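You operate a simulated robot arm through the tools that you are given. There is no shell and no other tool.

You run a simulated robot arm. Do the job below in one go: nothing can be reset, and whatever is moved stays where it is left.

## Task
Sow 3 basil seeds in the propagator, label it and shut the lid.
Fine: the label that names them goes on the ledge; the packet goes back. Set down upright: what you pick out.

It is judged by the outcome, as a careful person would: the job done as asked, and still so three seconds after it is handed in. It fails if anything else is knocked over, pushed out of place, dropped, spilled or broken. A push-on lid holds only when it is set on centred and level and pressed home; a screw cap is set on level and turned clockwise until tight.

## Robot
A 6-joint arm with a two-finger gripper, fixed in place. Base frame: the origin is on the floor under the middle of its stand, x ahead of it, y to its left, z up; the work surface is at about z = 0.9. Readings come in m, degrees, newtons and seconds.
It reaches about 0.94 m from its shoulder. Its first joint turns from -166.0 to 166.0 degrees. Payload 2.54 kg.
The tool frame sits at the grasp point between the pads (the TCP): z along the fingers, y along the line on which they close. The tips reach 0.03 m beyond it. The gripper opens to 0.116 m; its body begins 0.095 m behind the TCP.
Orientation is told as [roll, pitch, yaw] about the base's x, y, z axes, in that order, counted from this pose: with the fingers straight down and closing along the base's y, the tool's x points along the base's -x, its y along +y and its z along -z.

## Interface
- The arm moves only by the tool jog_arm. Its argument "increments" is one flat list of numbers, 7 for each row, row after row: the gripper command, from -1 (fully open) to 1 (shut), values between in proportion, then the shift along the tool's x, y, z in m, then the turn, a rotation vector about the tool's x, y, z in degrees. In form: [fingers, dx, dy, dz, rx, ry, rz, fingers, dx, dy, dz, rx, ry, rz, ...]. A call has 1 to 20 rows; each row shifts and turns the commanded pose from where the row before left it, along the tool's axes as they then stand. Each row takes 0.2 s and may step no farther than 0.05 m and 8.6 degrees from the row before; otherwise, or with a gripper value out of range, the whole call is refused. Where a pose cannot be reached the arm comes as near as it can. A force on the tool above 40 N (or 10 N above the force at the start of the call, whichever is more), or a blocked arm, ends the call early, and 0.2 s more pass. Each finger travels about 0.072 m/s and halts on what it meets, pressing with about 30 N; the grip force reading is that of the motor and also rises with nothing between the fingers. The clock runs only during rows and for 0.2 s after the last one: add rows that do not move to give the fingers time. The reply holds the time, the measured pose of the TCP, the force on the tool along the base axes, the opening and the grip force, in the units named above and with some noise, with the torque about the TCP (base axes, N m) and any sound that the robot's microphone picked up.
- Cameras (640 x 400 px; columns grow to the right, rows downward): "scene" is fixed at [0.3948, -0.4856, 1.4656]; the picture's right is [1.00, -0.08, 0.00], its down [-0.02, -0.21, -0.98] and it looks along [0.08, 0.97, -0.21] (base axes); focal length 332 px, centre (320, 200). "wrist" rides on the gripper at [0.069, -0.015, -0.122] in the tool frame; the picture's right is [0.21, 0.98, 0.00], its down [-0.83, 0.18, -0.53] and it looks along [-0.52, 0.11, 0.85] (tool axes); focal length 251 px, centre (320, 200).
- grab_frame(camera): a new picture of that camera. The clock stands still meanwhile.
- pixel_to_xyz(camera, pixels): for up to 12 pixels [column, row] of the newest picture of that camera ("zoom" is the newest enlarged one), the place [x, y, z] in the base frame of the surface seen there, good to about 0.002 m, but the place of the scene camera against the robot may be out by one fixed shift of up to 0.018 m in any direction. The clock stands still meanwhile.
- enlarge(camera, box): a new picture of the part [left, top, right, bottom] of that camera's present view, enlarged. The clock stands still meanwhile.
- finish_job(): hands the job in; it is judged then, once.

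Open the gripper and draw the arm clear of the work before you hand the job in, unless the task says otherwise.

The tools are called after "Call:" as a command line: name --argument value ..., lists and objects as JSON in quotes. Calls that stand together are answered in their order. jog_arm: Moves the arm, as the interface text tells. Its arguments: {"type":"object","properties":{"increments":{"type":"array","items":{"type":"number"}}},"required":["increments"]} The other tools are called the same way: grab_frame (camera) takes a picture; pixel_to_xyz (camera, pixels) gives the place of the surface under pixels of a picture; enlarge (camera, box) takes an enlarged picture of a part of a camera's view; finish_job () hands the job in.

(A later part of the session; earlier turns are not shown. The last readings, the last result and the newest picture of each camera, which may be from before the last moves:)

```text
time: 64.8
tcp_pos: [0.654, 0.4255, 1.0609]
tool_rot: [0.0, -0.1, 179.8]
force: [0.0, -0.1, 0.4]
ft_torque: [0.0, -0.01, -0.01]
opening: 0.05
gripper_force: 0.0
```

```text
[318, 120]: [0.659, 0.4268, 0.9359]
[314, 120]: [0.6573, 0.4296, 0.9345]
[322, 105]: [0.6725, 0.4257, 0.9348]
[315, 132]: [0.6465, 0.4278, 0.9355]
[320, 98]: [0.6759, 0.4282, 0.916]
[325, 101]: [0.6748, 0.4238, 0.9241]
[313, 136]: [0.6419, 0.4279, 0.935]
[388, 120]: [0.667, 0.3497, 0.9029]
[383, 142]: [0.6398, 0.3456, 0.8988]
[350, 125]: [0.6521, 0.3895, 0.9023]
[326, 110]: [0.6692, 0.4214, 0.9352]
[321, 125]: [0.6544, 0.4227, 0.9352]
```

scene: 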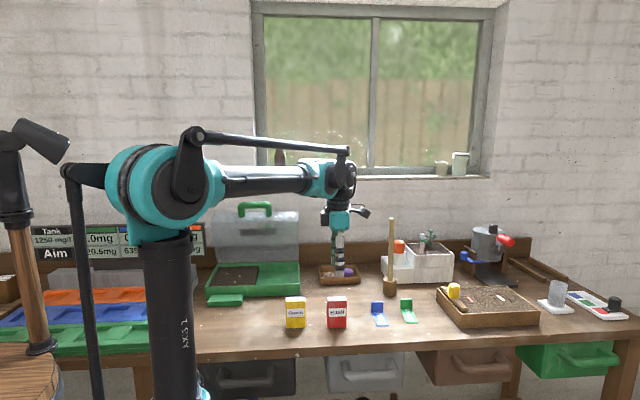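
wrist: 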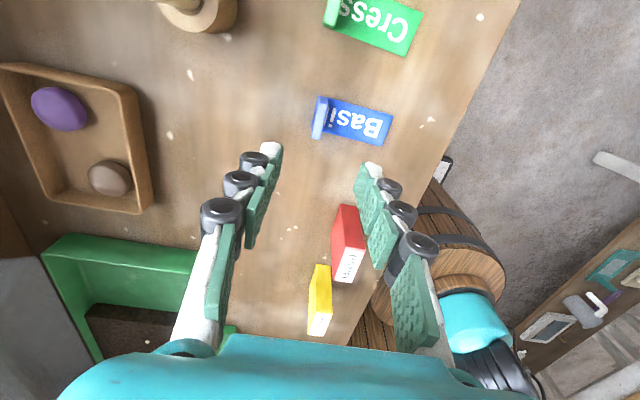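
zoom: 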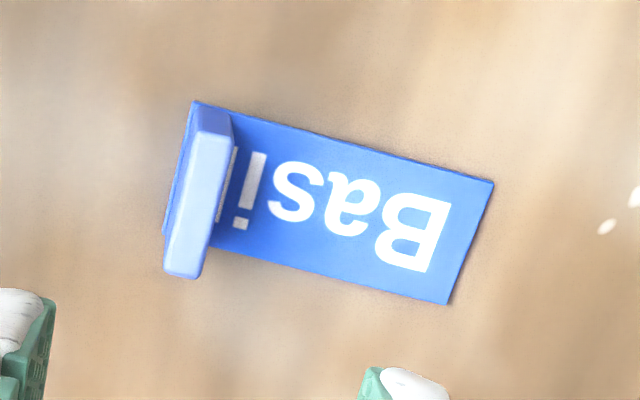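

The tab is centred at (0.657, 0.4255), right under the TCP. I descend to TCP z≈0.938, leaving the tips about 5 mm above the plate.

Call:
jog_arm --increments '[0.14, 0.002, 0, 0.035, 0, 0, 0, 0.14, 0, 0, 0.035, 0, 0, 0, 0.14, 0, 0, 0.03, 0, 0, 0, 0.14, 0, 0, 0.015, 0, 0, 0, 0.14, 0, 0, 0.008, 0, 0, 0, 0.14, 0, 0, 0, 0, 0, 0]'

Call:
enlarge --camera "wrist" --box '[200, 60, 440, 260]'

Call:
enlarge --camera "scene" --box '[330, 260, 430, 335]'

```text
time: 66.2
tcp_pos: [0.6576, 0.4243, 0.9373]
tool_rot: [0.0, -0.2, 179.9]
force: [0.2, -0.4, -0.5]
ft_torque: [-0.04, -0.01, 0.02]
opening: 0.0501
gripper_force: 0.0
```

```text
2.00 times, centred on (320, 160) of wrist
```

zoom: 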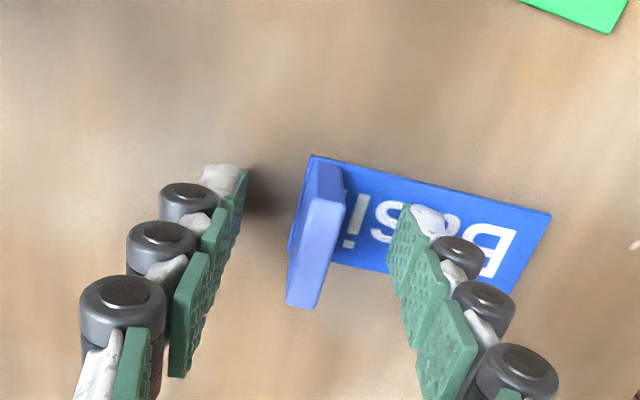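

```text
5.33 times, centred on (380, 298) of scene
```

zoom: 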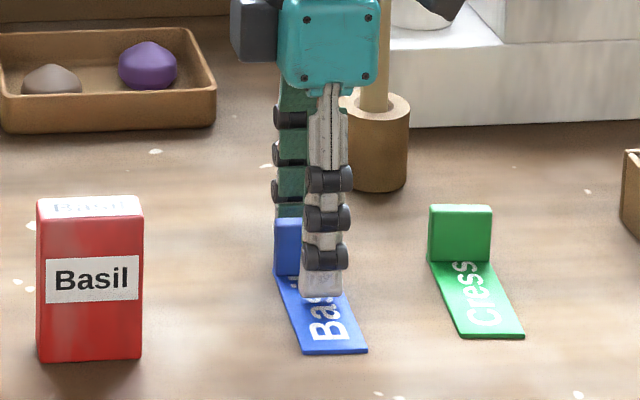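

The fingers straddle the tab evenly and nothing is touched. I close on the tab.

Call:
jog_arm --increments '[0.6, 0, 0, 0, 0, 0, 0, 1, 0, 0, 0, 0, 0, 0, 1, 0, 0, 0, 0, 0, 0, 1, 0, 0, 0, 0, 0, 0]'

Call:
enlarge --camera "wrist" --box '[200, 60, 440, 260]'

```text
time: 67.2
tcp_pos: [0.6569, 0.4242, 0.9371]
tool_rot: [0.0, -0.2, 179.9]
force: [0.4, -0.2, -0.8]
ft_torque: [-0.01, 0.02, 0.02]
opening: 0.0087
gripper_force: 29.8
```

```text
2.00 times, centred on (320, 160) of wrist
```

zoom: 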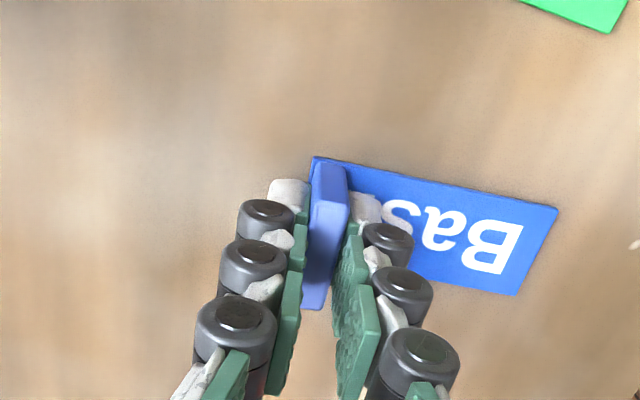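

The tab is gripped (opening 0.0087). I lift straight up 0.14 m and turn to yaw 90.

Call:
jog_arm --increments '[1, 0, 0, -0.01, 0, 0, 0, 1, 0, 0, -0.03, 0, 0, 0, 1, 0, 0, -0.04, 0, 0, 0, 1, 0, 0, -0.04, 0, 0, 0, 1, 0, 0, -0.03, 0, 0, 0, 1, 0, 0, 0, 0, 0, 8.2, 1, 0, 0, 0, 0, 0, 8.2, 1, 0, 0, 0, 0, 0, 8.2, 1, 0, 0, 0, 0, 0, 8.2, 1, 0, 0, 0, 0, 0, 8.2, 1, 0, 0, 0, 0, 0, 8.2, 1, 0, 0, 0, 0, 0, 8.2, 1, 0, 0, 0, 0, 0, 8.2, 1, 0, 0, 0, 0, 0, 8.2, 1, 0, 0, 0, 0, 0, 8.2, 1, 0, 0, 0, 0, 0, 8.0]'

Call:
enlarge --camera "scene" --box '[310, 210, 450, 345]'

Call:
grab_frame --camera "wrist"

```text
time: 70.6
tcp_pos: [0.6579, 0.4243, 1.0874]
tool_rot: [0.1, 0.1, 89.8]
force: [0.0, 0.0, 0.2]
ft_torque: [0.01, 0.01, -0.01]
opening: 0.0083
gripper_force: 30.0
```

```text
2.96 times, centred on (380, 278) of scene
```

zoom: 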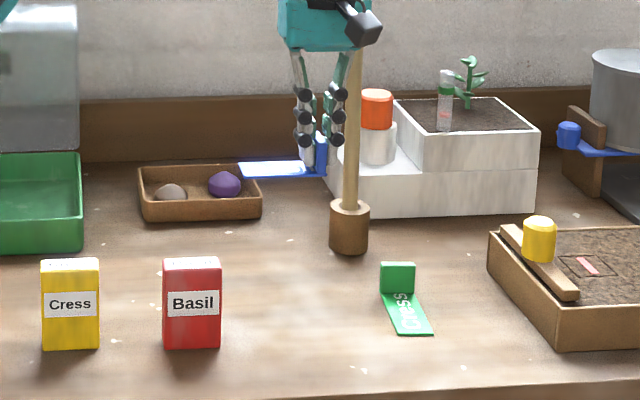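

```text
taken
```

wrist: 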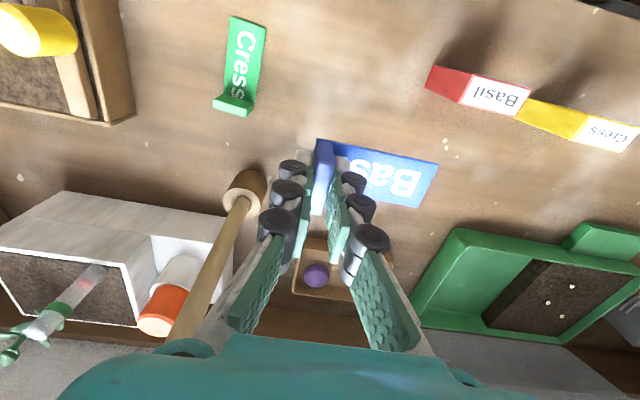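

The label hangs level with its tab at the +x end. I carry it at this height to above the ledge.

Call:
jog_arm --increments '[1, -0.0063, 0.02, 0, 0, 0, 0, 1, -0.0063, 0.035, 0, 0, 0, 0, 1, -0.0063, 0.039, 0, 0, 0, 0, 1, -0.0063, 0.039, 0, 0, 0, 0, 1, -0.0063, 0.039, 0, 0, 0, 0, 1, -0.0063, 0.039, 0, 0, 0, 0, 1, -0.0063, 0.039, 0, 0, 0, 0, 1, -0.0063, 0.039, 0, 0, 0, 0, 1, -0.0063, 0.039, 0, 0, 0, 0, 1, -0.0063, 0.039, 0, 0, 0, 0, 1, -0.0063, 0.039, 0, 0, 0, 0, 1, -0.0063, 0.035, 0, 0, 0, 0, 1, 0, 0.003, 0, 0, 0, 0, 1, 0, 0, 0, 0, 0, 0]'

Call:
grab_frame --camera "wrist"

Call:
enlarge --camera "scene" --box '[180, 200, 340, 320]'

```text
time: 73.6
tcp_pos: [0.2133, 0.5018, 1.087]
tool_rot: [0.0, 0.0, 89.9]
force: [-0.7, -0.6, -0.6]
ft_torque: [-0.02, -0.01, 0.01]
opening: 0.0083
gripper_force: 30.1
```

```text
taken
```

wrist: 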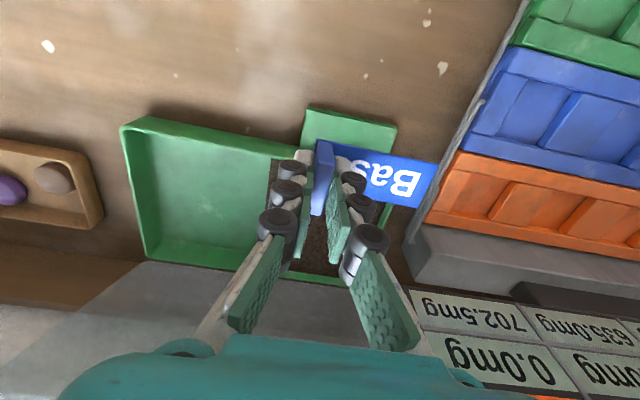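

```text
3.33 times, centred on (260, 260) of scene
```

zoom: 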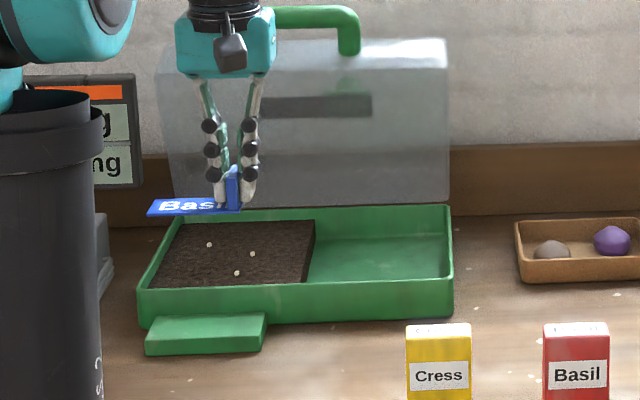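

The ledge shows at (303–396, 105–150) in the wrist view. I measure its corners and the held label.

Call:
enlarge --camera "wrist" --box '[280, 85, 450, 215]'

Call:
pixel_to_xyz --camera "wrist" --pixels '[[310, 109], [393, 127], [304, 140], [350, 118], [388, 148], [308, 125], [390, 138], [304, 147], [317, 147], [435, 165], [423, 203], [330, 145]]'

```text
3.08 times, centred on (365, 150) of wrist
```

zoom: 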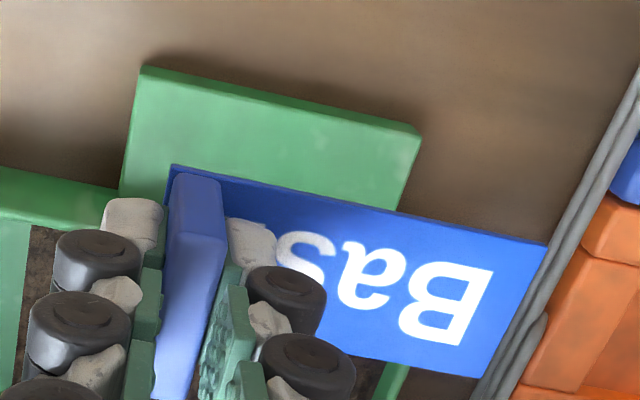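

```text
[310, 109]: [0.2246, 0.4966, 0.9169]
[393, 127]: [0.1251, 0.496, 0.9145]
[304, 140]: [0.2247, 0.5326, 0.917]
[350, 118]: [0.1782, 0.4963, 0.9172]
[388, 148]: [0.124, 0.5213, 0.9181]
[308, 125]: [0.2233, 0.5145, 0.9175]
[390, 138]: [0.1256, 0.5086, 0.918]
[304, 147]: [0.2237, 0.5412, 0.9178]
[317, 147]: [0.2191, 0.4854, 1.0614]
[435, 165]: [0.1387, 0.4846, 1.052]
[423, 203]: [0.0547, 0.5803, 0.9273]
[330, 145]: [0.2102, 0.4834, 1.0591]
```

The ledge spans x 0.122–0.228, y 0.493–0.544 at z 0.9175; the label is x-centred over it. I shift 17 mm in +y and lower to about 4 mm above the ledge.

Call:
jog_arm --increments '[1, -0.0168, 0, 0, 0, 0, 0, 1, 0, 0, 0.035, 0, 0, 0, 1, 0, 0, 0.035, 0, 0, 0, 1, 0, 0, 0.035, 0, 0, 0, 1, 0, 0, 0.015, 0, 0, 0, 1, 0, 0, 0.008, 0, 0, 0, 1, 0, 0, 0, 0, 0, 0]'

Call:
enlarge --camera "wrist" --box '[240, 85, 450, 235]'

Call:
enlarge --camera "scene" --box '[190, 260, 270, 320]'

```text
time: 75.2
tcp_pos: [0.2129, 0.5165, 0.9583]
tool_rot: [0.2, 0.0, 89.9]
force: [0.3, 0.3, 0.1]
ft_torque: [0.0, -0.02, -0.02]
opening: 0.0084
gripper_force: 30.3
```

```text
2.67 times, centred on (345, 160) of wrist
```

zoom: 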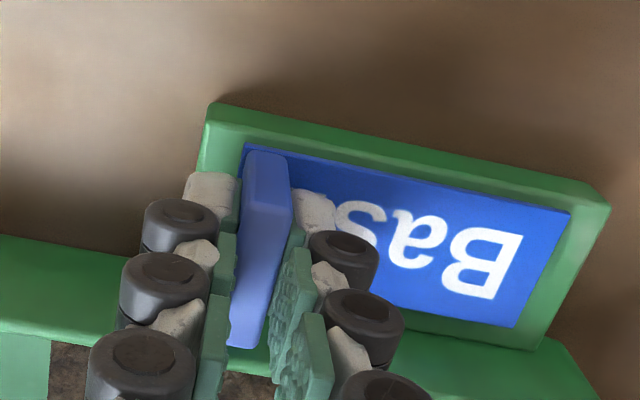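

```text
6.67 times, centred on (230, 290) of scene
```

zoom: 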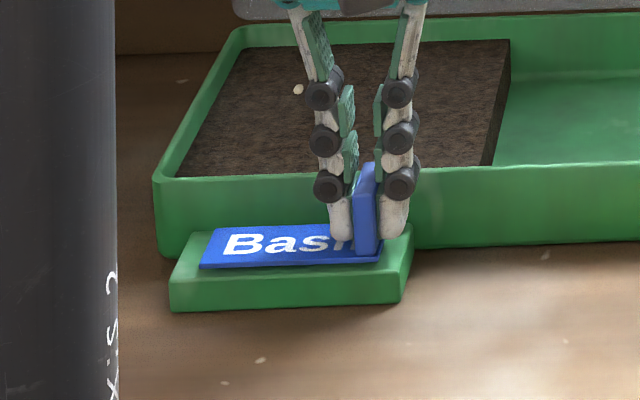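

The label lies right over the ledge with text readable from the front. I creep down in 1 mm steps until I feel the ledge.

Call:
jog_arm --increments '[1, 0, 0, 0.001, 0, 0, 0, 1, 0, 0, 0.001, 0, 0, 0, 1, 0, 0, 0.001, 0, 0, 0]'

```text
time: 76.0
tcp_pos: [0.2124, 0.5181, 0.9563]
tool_rot: [0.1, 0.0, 90.0]
force: [0.1, 0.3, 0.9]
ft_torque: [0.03, 0.0, 0.0]
opening: 0.0086
gripper_force: 30.1
```

No contact yet at z 0.9563. I go on in 1 mm steps.

Call:
jog_arm --increments '[1, 0, 0, 0.001, 0, 0, 0, 1, 0, 0, 0.001, 0, 0, 0]'

```text
time: 76.6
tcp_pos: [0.214, 0.5171, 0.9552]
tool_rot: [0.1, 0.0, 89.9]
force: [1.1, 0.6, 15.2]
ft_torque: [0.1, -0.05, 0.01]
opening: 0.0084
gripper_force: 29.7
```

Contact is felt (15 N upward), so the label sits on the ledge. I ease up slightly and open the fingers.

Call:
jog_arm --increments '[1, 0, 0, -0.0007, 0, 0, 0, 0.8, 0, 0, 0, 0, 0, 0, 0.6, 0, 0, 0, 0, 0, 0, 0.3, 0, 0, 0, 0, 0, 0, 0.2, 0, 0, 0, 0, 0, 0, 0.2, 0, 0, 0, 0, 0, 0]'

Call:
enlarge --camera "scene" --box '[190, 260, 270, 320]'

Call:
enlarge --camera "wrist" --box '[240, 85, 450, 235]'

```text
time: 78.0
tcp_pos: [0.2144, 0.5173, 0.9553]
tool_rot: [0.1, 0.0, 89.8]
force: [0.1, 0.0, 0.4]
ft_torque: [0.02, 0.04, 0.03]
opening: 0.0462
gripper_force: 0.1
```

```text
6.67 times, centred on (230, 290) of scene
```

zoom: 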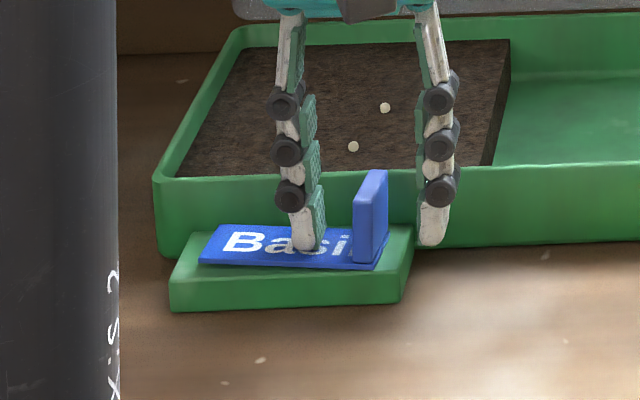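

```text
2.67 times, centred on (345, 160) of wrist
```

zoom: 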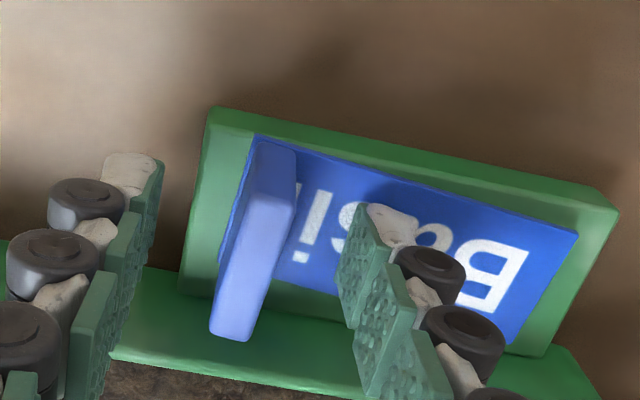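

The label stands free on the ledge, tab up. I rise straight up to z≈1.30 and turn back to yaw 0.

Call:
jog_arm --increments '[0.2, 0, 0, -0.02, 0, 0, 0, 0.2, 0, 0, -0.03, 0, 0, 0, 0.2, 0, 0, -0.045, 0, 0, 0, 0.2, 0, 0, -0.045, 0, 0, 0, 0.2, 0, 0, -0.045, 0, 0, 0, 0.2, 0, 0, -0.045, 0, 0, 0, 0.2, 0, 0, -0.045, 0, 0, 0, 0.2, 0, 0, -0.045, 0, 0, 0, 0.2, 0, 0, -0.03, 0, 0, 0, 0.2, 0, 0, 0, 0, 0, 8.2, 0.2, 0, 0, 0, 0, 0, 8.2, 0.2, 0, 0, 0, 0, 0, 8.2, 0.2, 0, 0, 0, 0, 0, 8.2, 0.2, 0, 0, 0, 0, 0, 8.2, 0.2, 0, 0, 0, 0, 0, 8.2, 0.2, 0, 0, 0, 0, 0, 8.2, 0.2, 0, 0, 0, 0, 0, 8.2, 0.2, 0, 0, 0, 0, 0, 8.2, 0.2, 0, 0, 0, 0, 0, 8.2, 0.2, 0, 0, 0, 0, 0, 7.9]'

Call:
grab_frame --camera "scene"

Call:
enlarge --camera "scene" --box '[185, 190, 325, 310]'

```text
time: 82.2
tcp_pos: [0.2138, 0.5178, 1.3047]
tool_rot: [-0.1, 0.2, -0.1]
force: [-0.2, -0.3, 0.0]
ft_torque: [-0.01, -0.02, 0.02]
opening: 0.0465
gripper_force: 0.1
```

```text
taken
```

scene: 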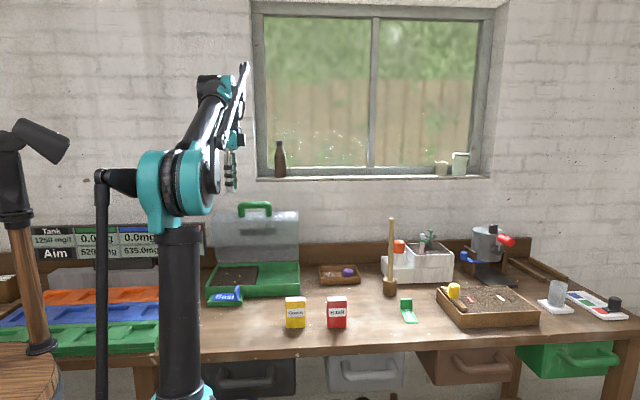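

```text
3.33 times, centred on (255, 250) of scene
```

zoom: 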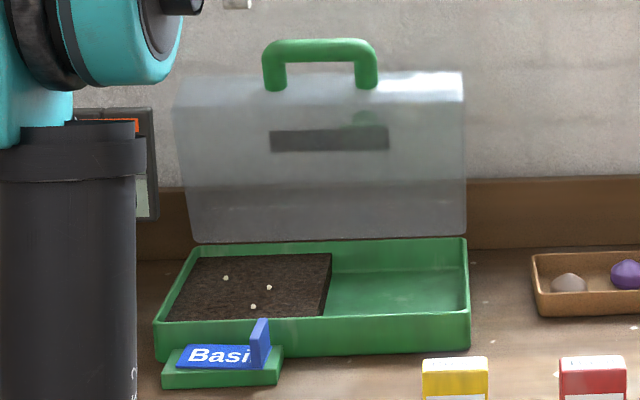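

Label and seeds look right and the lid is unchanged. I roll the tool 45° and go to the pre-grasp pose in front of the handle.

Call:
jog_arm --increments '[0.24, 0, 0, 0, -7.47, 0, 0, 0.24, 0, 0, 0, -7.47, 0, 0, 0.24, 0, 0, 0, -7.47, 0, 0, 0.24, 0, 0, 0, -7.47, 0, 0, 0.24, 0, 0, 0, -7.47, 0, 0, 0.24, 0, 0, 0, -7.47, 0, 0, 0.24, -0.021, 0.0233, 0.0231, 0, 0, 0, 0.24, -0.021, 0.0233, 0.0231, 0, 0, 0, 0.24, 0, 0, 0, 0, 0, 0]'

Call:
grab_frame --camera "wrist"

Call:
pixel_to_xyz --camera "wrist" --pixels '[[322, 110], [318, 90], [322, 130], [330, 110], [326, 75], [315, 150], [305, 155], [310, 60], [295, 110], [285, 60]]'

```text
time: 84.2
tcp_pos: [0.2558, 0.5828, 1.3024]
tool_rot: [44.8, 0.2, 0.1]
force: [0.1, -0.2, 0.8]
ft_torque: [-0.01, -0.01, -0.01]
opening: 0.0443
gripper_force: 0.0
```

```text
taken
```

wrist: 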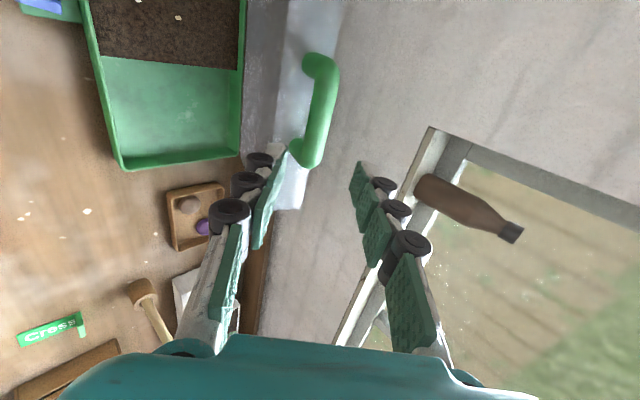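

```text
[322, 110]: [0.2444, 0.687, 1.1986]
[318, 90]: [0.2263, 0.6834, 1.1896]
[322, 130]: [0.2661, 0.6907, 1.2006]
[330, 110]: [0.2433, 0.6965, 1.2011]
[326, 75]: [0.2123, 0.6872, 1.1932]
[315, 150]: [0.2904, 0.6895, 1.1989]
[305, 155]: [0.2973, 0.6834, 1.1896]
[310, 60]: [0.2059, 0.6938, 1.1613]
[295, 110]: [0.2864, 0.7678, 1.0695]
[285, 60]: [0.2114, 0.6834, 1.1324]
```

The bar's centre is at (y 0.696, z 1.189), exactly on the tool's axis 0.16 m ahead. I advance 0.146 m with the fingers 0.044 m apart.

Call:
jog_arm --increments '[0.24, 0, 0, 0.04, 0, 0, 0, 0.24, 0, 0, 0.04, 0, 0, 0, 0.24, 0, 0, 0.035, 0, 0, 0, 0.24, 0, 0, 0.02, 0, 0, 0, 0.24, 0, 0, 0.011, 0, 0, 0, 0.24, 0, 0, 0, 0, 0, 0]'

Call:
enlarge --camera "wrist" --box '[200, 40, 440, 280]'

```text
time: 85.6
tcp_pos: [0.2549, 0.6874, 1.2004]
tool_rot: [44.9, 0.1, 0.1]
force: [0.3, 0.4, 0.4]
ft_torque: [0.0, -0.01, 0.02]
opening: 0.0441
gripper_force: 0.1
```

```text
1.67 times, centred on (320, 160) of wrist
```

zoom: 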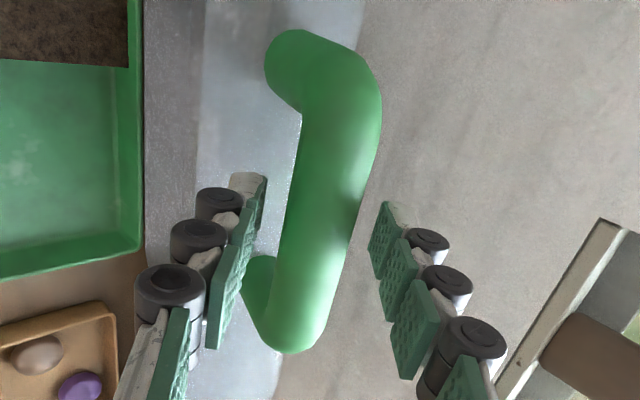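

The bar sits between the pads with no contact. I close on it.

Call:
jog_arm --increments '[0.6, 0, 0, 0, 0, 0, 0, 1, 0, 0, 0, 0, 0, 0, 1, 0, 0, 0, 0, 0, 0]'

Call:
enlarge --camera "wrist" --box '[200, 40, 440, 280]'

```text
time: 86.4
tcp_pos: [0.2562, 0.6855, 1.201]
tool_rot: [44.7, 0.1, 0.0]
force: [-2.7, -13.4, -25.1]
ft_torque: [-0.55, -0.19, 0.21]
opening: 0.0246
gripper_force: 44.6
```

```text
1.67 times, centred on (320, 160) of wrist
```

zoom: 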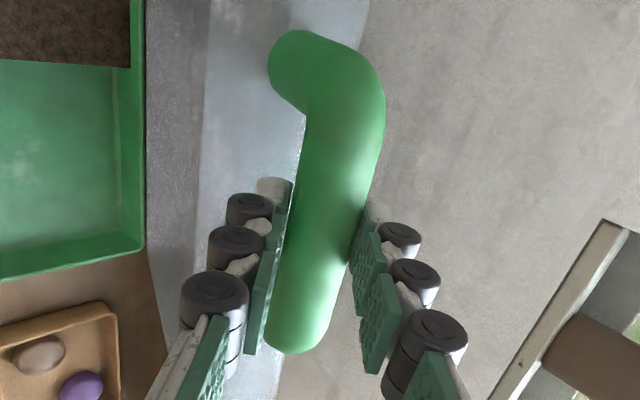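

Gripped; the 28 N offset along the tool's −y shows the bar is ~3 mm off centre, in the closing direction. I begin the closing arc, about 15°, adding that offset.

Call:
jog_arm --increments '[1, 0, -0.0025, 0, 0, 0, 0, 1, 0, -0.0189, -0.0109, -0.73, 0, 0, 1, 0, -0.0198, -0.0094, -0.73, 0, 0, 1, 0, -0.0204, -0.008, -0.73, 0, 0, 1, 0, 0, 0, 0, 0, 0]'

Call:
enlarge --camera "scene" --box '[180, 180, 340, 310]'

```text
time: 87.6
tcp_pos: [0.2563, 0.6232, 1.178]
tool_rot: [47.0, 0.1, 0.0]
force: [-8.0, 4.0, -6.6]
ft_torque: [0.02, 0.12, 0.44]
opening: 0.0245
gripper_force: 45.2
```

```text
3.08 times, centred on (260, 245) of scene
```

zoom: 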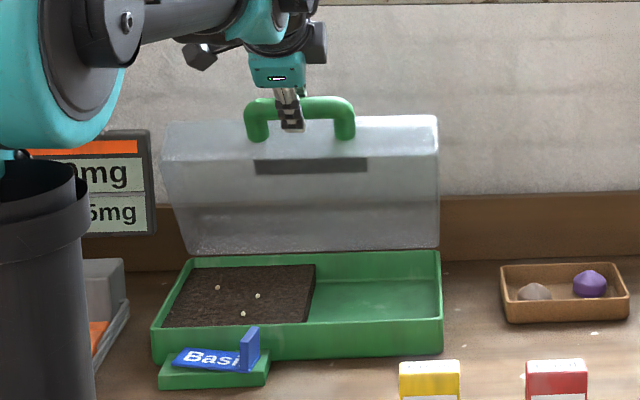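

The lid follows smoothly (forces under 11 N), and label and seeds are unmoved. I go on with the next 25° of the arc.

Call:
jog_arm --increments '[1, 0, -0.0209, -0.0065, -0.73, 0, 0, 1, 0, -0.0214, -0.0048, -0.73, 0, 0, 1, 0, -0.0216, -0.0033, -0.73, 0, 0, 1, 0, -0.0219, -0.0017, -0.73, 0, 0, 1, 0, -0.0219, -0.0001, -0.73, 0, 0, 1, 0, 0, 0, 0, 0, 0]'

Call:
enlarge --camera "scene" --box '[180, 180, 340, 310]'

Call:
grab_frame --camera "wrist"

```text
time: 89.0
tcp_pos: [0.2571, 0.5407, 1.1075]
tool_rot: [50.7, 0.0, 0.0]
force: [0.6, -1.6, 2.5]
ft_torque: [0.17, 0.02, -0.07]
opening: 0.0249
gripper_force: 44.8
```

```text
3.08 times, centred on (260, 245) of scene
```

zoom: 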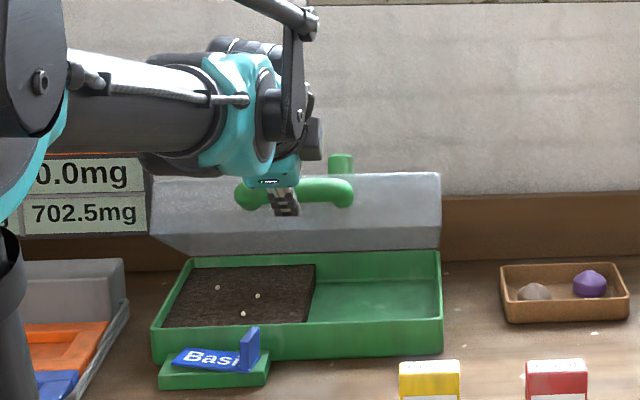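

```text
taken
```

wrist: 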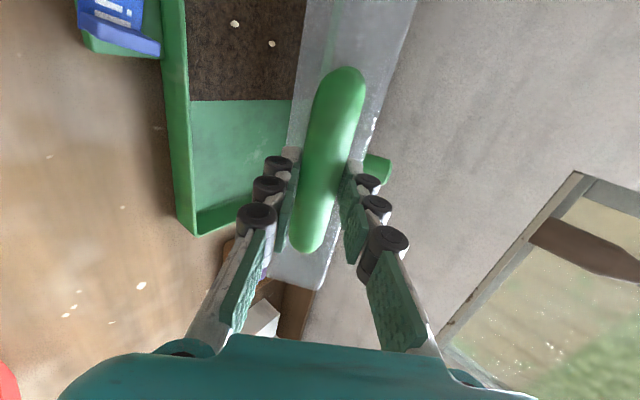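

The lid is now about 30° from shut, forces near zero. I continue with the next 20°.

Call:
jog_arm --increments '[1, 0, -0.0219, 0.0017, -0.73, 0, 0, 1, 0, -0.0217, 0.0031, -0.73, 0, 0, 1, 0, -0.0215, 0.0048, -0.73, 0, 0, 1, 0, -0.021, 0.0064, -0.73, 0, 0, 1, 0, 0, 0, 0, 0, 0]'

Call:
enlarge --camera "scene" --box '[180, 200, 320, 320]'

Call:
enlarge --camera "wrist" --box '[40, 0, 480, 280]'

```text
time: 90.2
tcp_pos: [0.2572, 0.4998, 1.029]
tool_rot: [53.6, 0.1, 0.1]
force: [11.4, 15.1, -3.6]
ft_torque: [0.24, -0.05, -0.39]
opening: 0.0246
gripper_force: 44.9
```

```text
3.33 times, centred on (250, 260) of scene
```

zoom: 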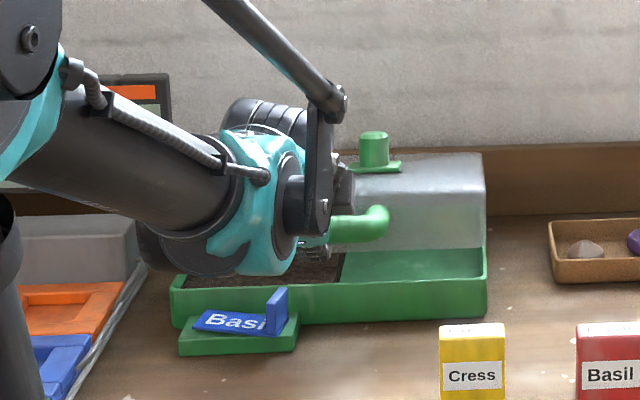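

```text
1.43 times, centred on (260, 140) of wrist
```

zoom: 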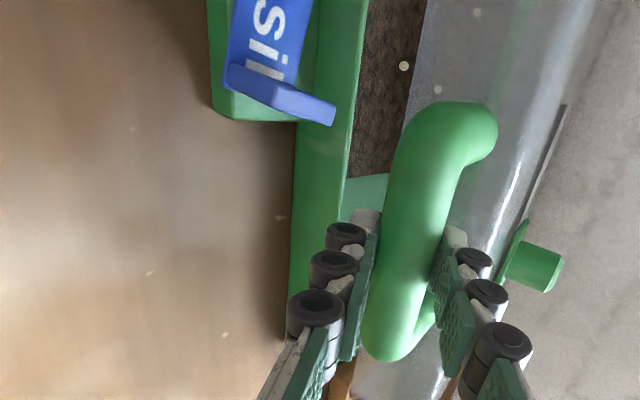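

There is a 15 N pull toward the hinge, so I ease the path 1 mm inward while lowering the next 5°.

Call:
jog_arm --increments '[1, 0, -0.01, 0.0047, -0.36, 0, 0, 1, 0, -0.0101, 0.0046, -0.37, 0, 0, 1, 0, 0, 0, 0, 0, 0]'

Call:
enlarge --camera "scene" --box '[180, 200, 320, 320]'

Call:
enlarge --camera "wrist" --box '[40, 0, 480, 280]'

```text
time: 91.0
tcp_pos: [0.256, 0.4928, 1.0071]
tool_rot: [54.3, 0.2, -0.1]
force: [20.7, -8.2, 1.4]
ft_torque: [-0.06, -0.34, -0.82]
opening: 0.0244
gripper_force: 44.9
```

```text
3.33 times, centred on (250, 260) of scene
```

zoom: 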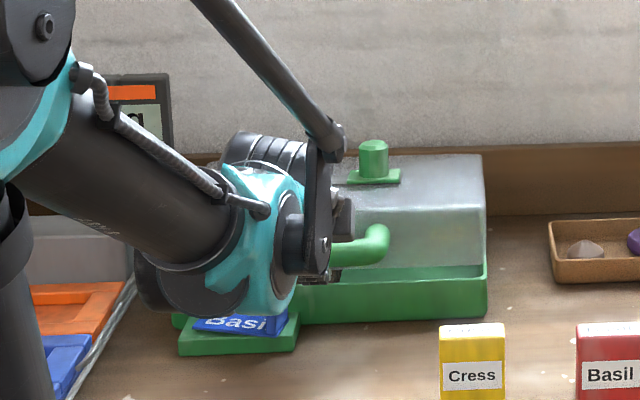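

```text
1.43 times, centred on (260, 140) of wrist
```

zoom: 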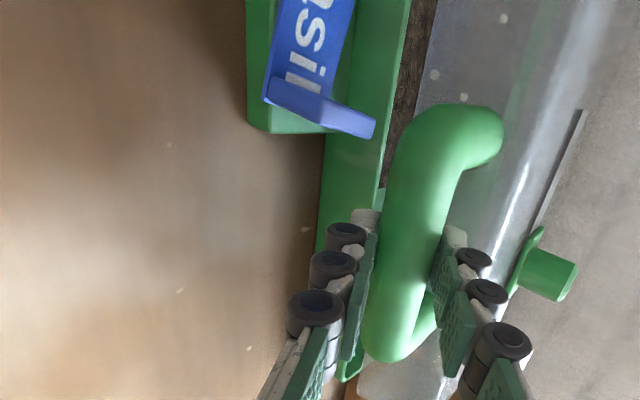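

The lid is about 4° from shut. I relieve the sideways force with a 1 mm shift to +x and lower the last ~16 mm in small steps.

Call:
jog_arm --increments '[1, -0.001, -0.0049, 0.0027, -0.2, 0, 0, 1, 0, -0.0049, 0.0027, -0.2, 0, 0, 1, 0, -0.0035, 0.0019, -0.2, 0, 0, 1, 0, 0, 0, 0, 0, 0]'

Call:
enlarge --camera "scene" --box '[180, 200, 320, 320]'

Call:
enlarge --camera "wrist" --box '[40, 0, 480, 280]'

```text
time: 92.0
tcp_pos: [0.2556, 0.4914, 0.9931]
tool_rot: [54.9, 0.2, -0.1]
force: [1.8, -23.7, 2.6]
ft_torque: [-0.17, 0.64, 0.28]
opening: 0.0245
gripper_force: 45.4
```

```text
3.33 times, centred on (250, 260) of scene
```

zoom: 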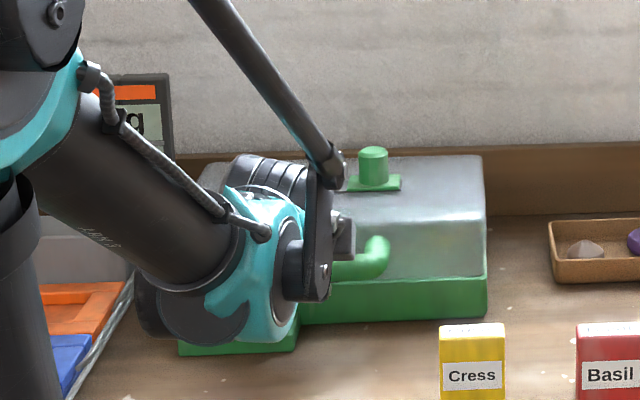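

```text
1.43 times, centred on (260, 140) of wrist
```

zoom: 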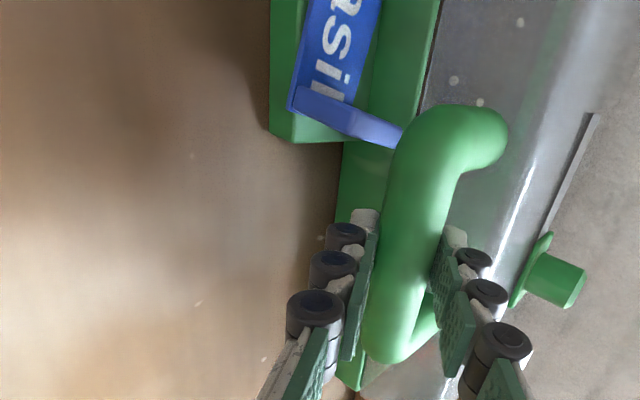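

Only about 4 mm remain, and the label's tab (top z≈0.953) stays clear below the handle bar (bottom ≈0.97). I lower the rest in two small steps.

Call:
jog_arm --increments '[1, 0, -0.0019, 0.0007, 0, 0, 0, 1, 0, -0.0019, 0.0008, 0, 0, 0, 1, 0, 0, 0, 0, 0, 0]'

Call:
enlarge --camera "wrist" --box '[120, 0, 440, 200]'

Call:
enlarge --camera "scene" --box '[250, 230, 320, 300]'

```text
time: 92.8
tcp_pos: [0.2562, 0.4913, 0.9899]
tool_rot: [55.0, 0.2, 0.0]
force: [-2.4, -19.2, 7.3]
ft_torque: [-0.01, 0.35, -0.1]
opening: 0.0243
gripper_force: 44.4
```

```text
2.00 times, centred on (280, 100) of wrist
```

zoom: 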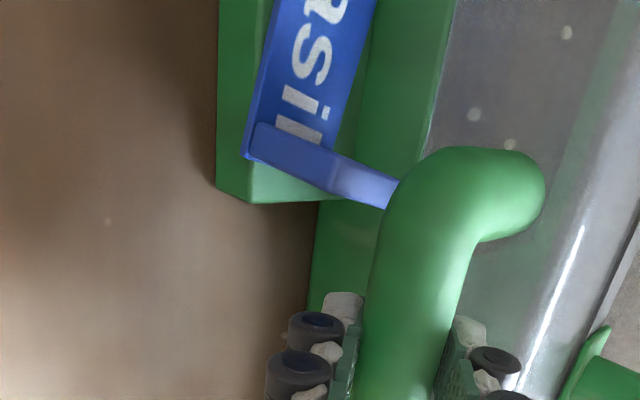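

```text
5.71 times, centred on (285, 265) of scene
```

zoom: 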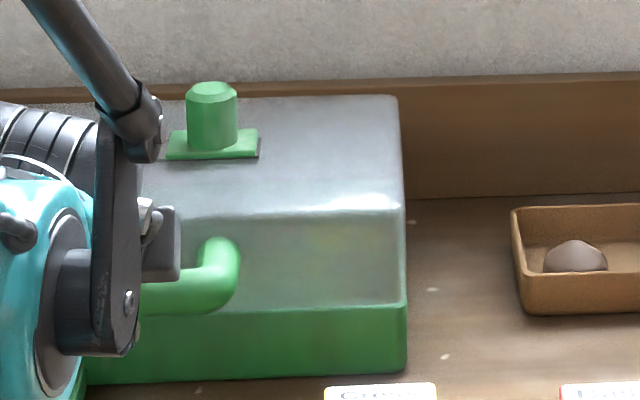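

The lid looks shut with three seeds visible through it. I press down another 1.5 mm to feel whether it is fully home.

Call:
jog_arm --increments '[1, 0, -0.0018, 0, 0, 0, 0, 1, 0, 0, 0, 0, 0, 0]'

```text
time: 93.4
tcp_pos: [0.2555, 0.4907, 0.9895]
tool_rot: [55.1, 0.1, 0.0]
force: [-8.1, -3.9, 29.0]
ft_torque: [0.55, 0.55, 0.17]
opening: 0.0244
gripper_force: 45.8
```

The push now meets 29 N upward, so the lid is fully closed. I ease the pressure and open the fingers.

Call:
jog_arm --increments '[1, 0, 0.0012, 0, 0, 0, 0, 0.6, 0, 0, 0, 0, 0, 0, 0.3, 0, 0, 0, 0, 0, 0, 0.24, 0, 0, 0, 0, 0, 0, 0.24, 0, 0, 0, 0, 0, 0]'

Call:
enlarge --camera "wrist" --box '[120, 0, 440, 260]'

```text
time: 94.6
tcp_pos: [0.2575, 0.4915, 0.9896]
tool_rot: [54.8, 0.2, -0.1]
force: [-0.3, 0.0, 0.4]
ft_torque: [-0.06, -0.03, 0.01]
opening: 0.0439
gripper_force: 0.1
```

```text
1.54 times, centred on (280, 130) of wrist
```

zoom: 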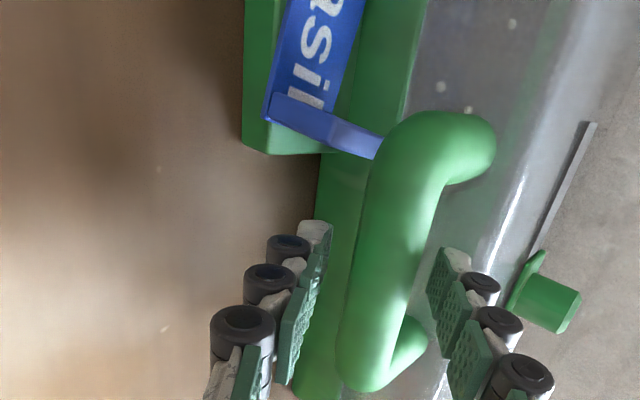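

The fingers are free of the bar on both sides. I back off along the tool axis and then rise clear of the work.

Call:
jog_arm --increments '[0.2, 0, 0, -0.01, 0, 0, 0, 0.2, 0, 0, -0.025, 0, 0, 0, 0.2, 0, 0, -0.035, 0, 0, 0, 0.1, 0, 0, -0.04, 0, 0, 0, 0.0, 0, 0.03, -0.03, 0, 0, 0, -0.2, 0, 0.035, -0.025, 0, 0, 0, -0.4, 0, 0.035, -0.025, 0, 0, 0, -0.6, 0, 0.035, -0.025, 0, 0, 0]'

Call:
grab_frame --camera "scene"

Call:
enlarge --camera "scene" --box '[185, 220, 345, 335]'

Call:
grab_frame --camera "wrist"

```text
time: 96.4
tcp_pos: [0.2576, 0.3949, 1.2238]
tool_rot: [54.9, 0.1, 0.0]
force: [-0.3, -0.8, -0.5]
ft_torque: [0.0, -0.03, 0.03]
opening: 0.093
gripper_force: 0.1
```

```text
taken
```

scene: 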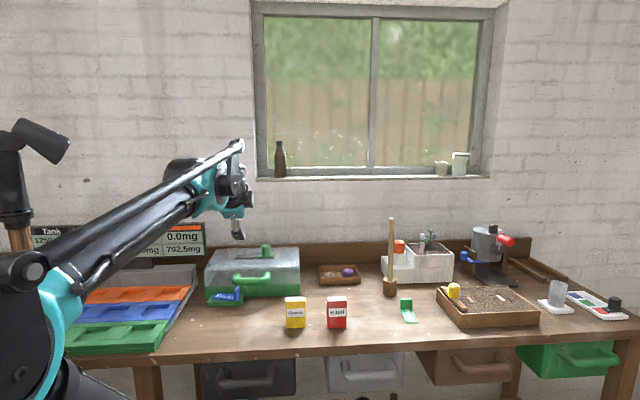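

```text
3.48 times, centred on (265, 278) of scene
```

zoom: 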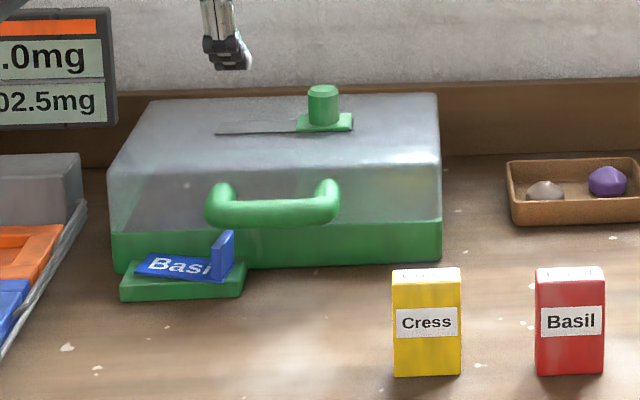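

```text
taken
```

wrist: 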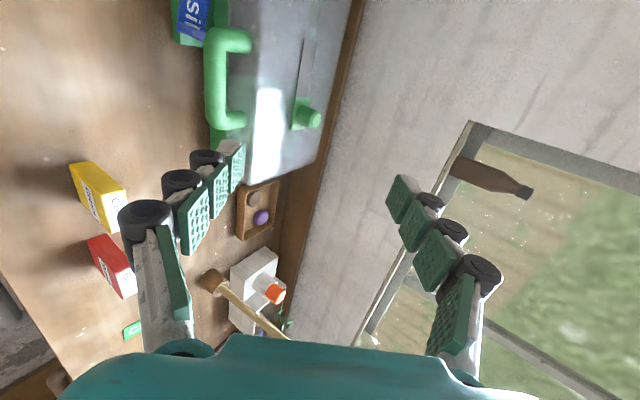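

The lid is shut and the packets stand in place. The label seems slightly turned on the ledge, so I take a closer look at it.

Call:
enlarge --camera "scene" --box '[195, 265, 265, 315]'

Call:
enlarge --camera "wrist" --box '[140, 0, 280, 90]'

```text
8.00 times, centred on (230, 290) of scene
```

zoom: 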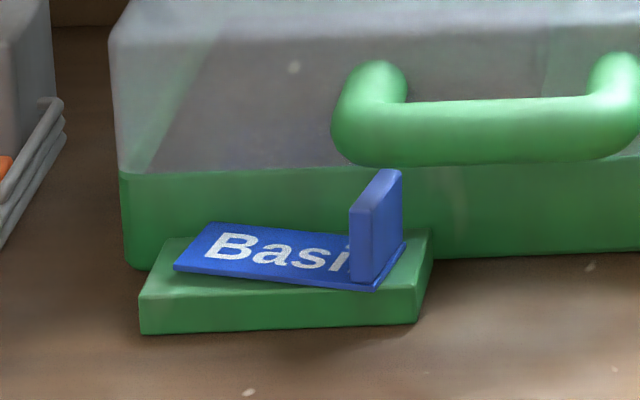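

```text
4.44 times, centred on (210, 45) of wrist
```

zoom: 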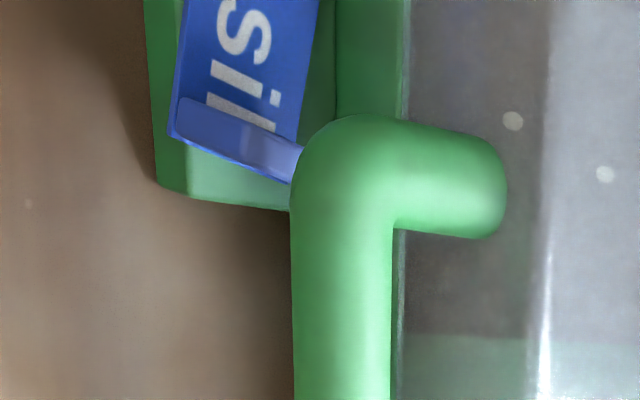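

The label sits flat on the ledge, tab up, but is turned a few degrees. I measure its corners to see whether it is fully on the ledge and check that it isn't drifting.

Call:
enlarge --camera "scene" --box '[195, 265, 265, 315]'

Call:
pixel_to_xyz --camera "zoom" --pixels '[[178, 266], [212, 226], [365, 285], [398, 250], [345, 250], [362, 240], [385, 175], [145, 293], [412, 286], [175, 240], [428, 234], [270, 255]]'

```text
8.00 times, centred on (230, 290) of scene
```

zoom: 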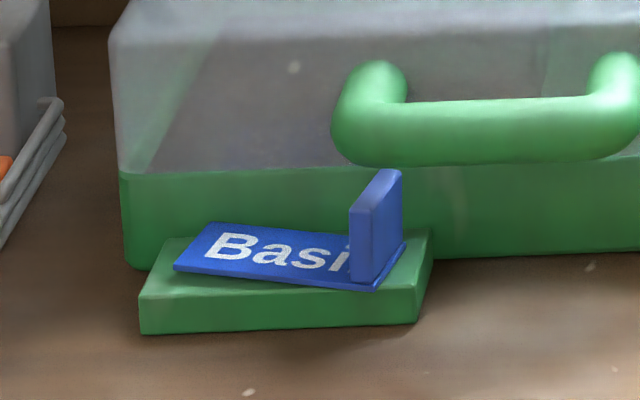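

```text
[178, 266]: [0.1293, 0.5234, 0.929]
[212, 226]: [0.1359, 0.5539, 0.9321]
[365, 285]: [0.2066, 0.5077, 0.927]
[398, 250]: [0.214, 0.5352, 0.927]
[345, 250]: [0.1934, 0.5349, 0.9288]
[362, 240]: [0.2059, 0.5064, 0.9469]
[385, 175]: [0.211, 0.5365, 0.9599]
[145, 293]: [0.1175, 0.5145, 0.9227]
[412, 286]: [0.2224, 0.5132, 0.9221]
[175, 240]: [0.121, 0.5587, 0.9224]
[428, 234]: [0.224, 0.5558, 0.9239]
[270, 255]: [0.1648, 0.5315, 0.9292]
```

The label reads as turned about 10° and its left end a few mm high, though still on the ledge. I wait two seconds and look again to see if it is moving.

Call:
jog_arm --increments '[-0.6, 0, 0, 0, 0, 0, 0, -0.6, 0, 0, 0, 0, 0, 0, -0.6, 0, 0, 0, 0, 0, 0, -0.6, 0, 0, 0, 0, 0, 0, -0.6, 0, 0, 0, 0, 0, 0, -0.6, 0, 0, 0, 0, 0, 0, -0.6, 0, 0, 0, 0, 0, 0, -0.6, 0, 0, 0, 0, 0, 0, -0.6, 0, 0, 0, 0, 0, 0, -0.6, 0, 0, 0, 0, 0, 0]'

Call:
enlarge --camera "scene" --box '[195, 265, 265, 315]'

Call:
pixel_to_xyz --camera "zoom" --pixels '[[178, 266], [212, 226], [365, 285], [398, 250], [345, 250], [362, 240], [300, 240], [200, 255], [240, 230], [310, 275], [190, 252], [270, 255]]'

```text
time: 98.6
tcp_pos: [0.2564, 0.3941, 1.2231]
tool_rot: [54.9, 0.2, 0.1]
force: [0.2, 0.8, -0.1]
ft_torque: [0.02, -0.02, 0.01]
opening: 0.0926
gripper_force: 0.1
```

```text
8.00 times, centred on (230, 290) of scene
```

zoom: 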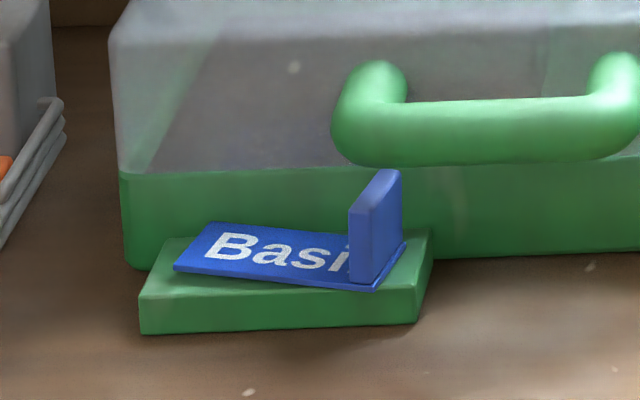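

```text
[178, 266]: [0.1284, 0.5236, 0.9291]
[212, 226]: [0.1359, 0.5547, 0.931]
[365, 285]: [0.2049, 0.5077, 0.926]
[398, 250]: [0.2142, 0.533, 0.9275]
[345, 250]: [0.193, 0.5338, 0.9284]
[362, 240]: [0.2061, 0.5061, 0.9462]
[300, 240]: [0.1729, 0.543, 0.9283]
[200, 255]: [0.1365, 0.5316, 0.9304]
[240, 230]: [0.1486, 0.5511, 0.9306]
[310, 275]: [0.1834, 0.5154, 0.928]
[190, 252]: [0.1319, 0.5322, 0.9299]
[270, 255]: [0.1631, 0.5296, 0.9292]
```

The label is not drifting, but I want a better view to judge whether it lies flat. I straighten the tool, turn to yaw 90 and bring the wrist camera in front of the ledge.

Call:
jog_arm --increments '[-0.6, 0, 0, 0, 7.84, 0, 0, -0.6, 0, 0, 0, 7.84, 0, 0, -0.6, 0, 0, 0, 7.84, 0, 0, -0.6, 0, 0, 0, 7.84, 0, 0, -0.6, 0, 0, 0, 7.84, 0, 0, -0.6, 0, 0, 0, 7.84, 0, 0, -0.6, 0, 0, 0, 7.84, 0, 0, -0.6, 0, 0, 0, 0, 0, -8.2, -0.6, 0, 0, 0, 0, 0, -8.2, -0.6, 0, 0, 0, 0, 0, -8.2, -0.6, 0, 0, 0, 0, 0, -8.2, -0.6, 0, 0, 0, 0, 0, -8.2, -0.6, 0, 0, 0, 0, 0, -8.2, -0.6, 0, 0, 0, 0, 0, -8.2, -0.6, 0, 0, 0, 0, 0, -8.2, -0.6, 0, 0, 0, 0, 0, -8.2, -0.6, 0, 0, 0, 0, 0, -8.2, -0.6, 0, 0, 0, 0, 0, -8.0]'

Call:
jog_arm --increments '[-0.6, -0.0065, 0.0143, 0.03, 0, 0, 0, -0.6, -0.0065, 0.0143, 0.03, 0, 0, 0, -0.6, -0.0065, 0.0143, 0.03, 0, 0, 0, -0.6, -0.0065, 0.0143, 0.03, 0, 0, 0]'

Call:
grab_frame --camera "wrist"

```text
time: 102.4
tcp_pos: [0.2556, 0.3934, 1.2242]
tool_rot: [0.1, 0.0, 90.1]
force: [-0.3, 0.3, -0.7]
ft_torque: [0.03, -0.03, 0.0]
opening: 0.093
gripper_force: 0.0
```

```text
time: 103.4
tcp_pos: [0.2008, 0.4191, 1.1034]
tool_rot: [0.1, 0.0, 90.0]
force: [-0.2, 0.2, 0.2]
ft_torque: [0.06, 0.03, -0.02]
opening: 0.0926
gripper_force: 0.2
```

```text
taken
```

wrist: 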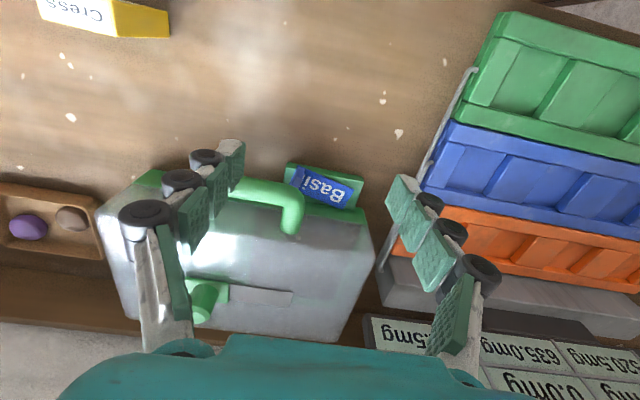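

The ledge and label are in clear view at (322,187). I enlarge and measure the label against the ledge.

Call:
enlarge --camera "wrist" --box '[270, 150, 380, 220]'

Call:
pixel_to_xyz --camera "zoom" --pixels '[[110, 90], [140, 150], [330, 190], [460, 220], [420, 310], [300, 220], [380, 180], [180, 100], [100, 140], [240, 140], [490, 160], [440, 200]]'

```text
5.71 times, centred on (325, 185) of wrist
```

zoom: 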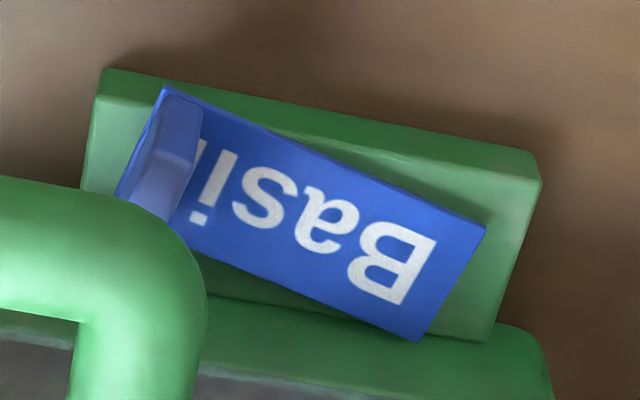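

```text
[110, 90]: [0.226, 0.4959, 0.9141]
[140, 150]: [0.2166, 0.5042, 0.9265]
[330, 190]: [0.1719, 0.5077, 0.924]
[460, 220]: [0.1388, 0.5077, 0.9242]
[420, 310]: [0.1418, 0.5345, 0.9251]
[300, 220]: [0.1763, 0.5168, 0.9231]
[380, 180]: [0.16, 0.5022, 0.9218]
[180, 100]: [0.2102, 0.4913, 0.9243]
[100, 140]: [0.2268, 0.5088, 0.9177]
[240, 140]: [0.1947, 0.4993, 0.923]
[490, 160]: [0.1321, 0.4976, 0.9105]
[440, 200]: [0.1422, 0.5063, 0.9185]
```

The label sits turned by roughly 12° and maybe a few millimetres proud at one end. I tilt the tool to look at it nearly side-on and see how it rests.

Call:
jog_arm --increments '[-0.6, 0, 0, 0, 0, -8, 0, -0.6, 0, 0, 0, 0, -8, 0, -0.6, 0, 0, 0, 0, -8, 0, -0.6, 0, 0, 0, 0, -8, 0, -0.6, 0, 0, 0, 0, -8, 0, -0.6, 0.0253, 0.0033, 0.0301, 0, 0, 0, -0.6, 0.0253, 0.0033, 0.0301, 0, 0, 0, -0.6, 0.0253, 0.0033, 0.0301, 0, 0, 0]'

Call:
grab_frame --camera "wrist"

```text
time: 105.2
tcp_pos: [0.1879, 0.4177, 0.9864]
tool_rot: [0.2, -40.0, 90.0]
force: [-0.3, -0.2, 0.5]
ft_torque: [0.03, -0.03, 0.0]
opening: 0.0925
gripper_force: 0.0
```

```text
taken
```

wrist: 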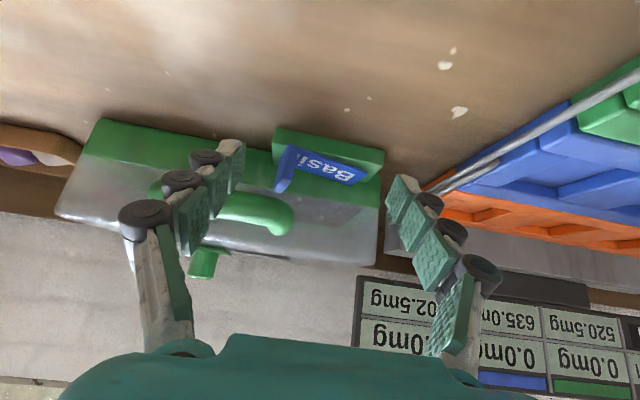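

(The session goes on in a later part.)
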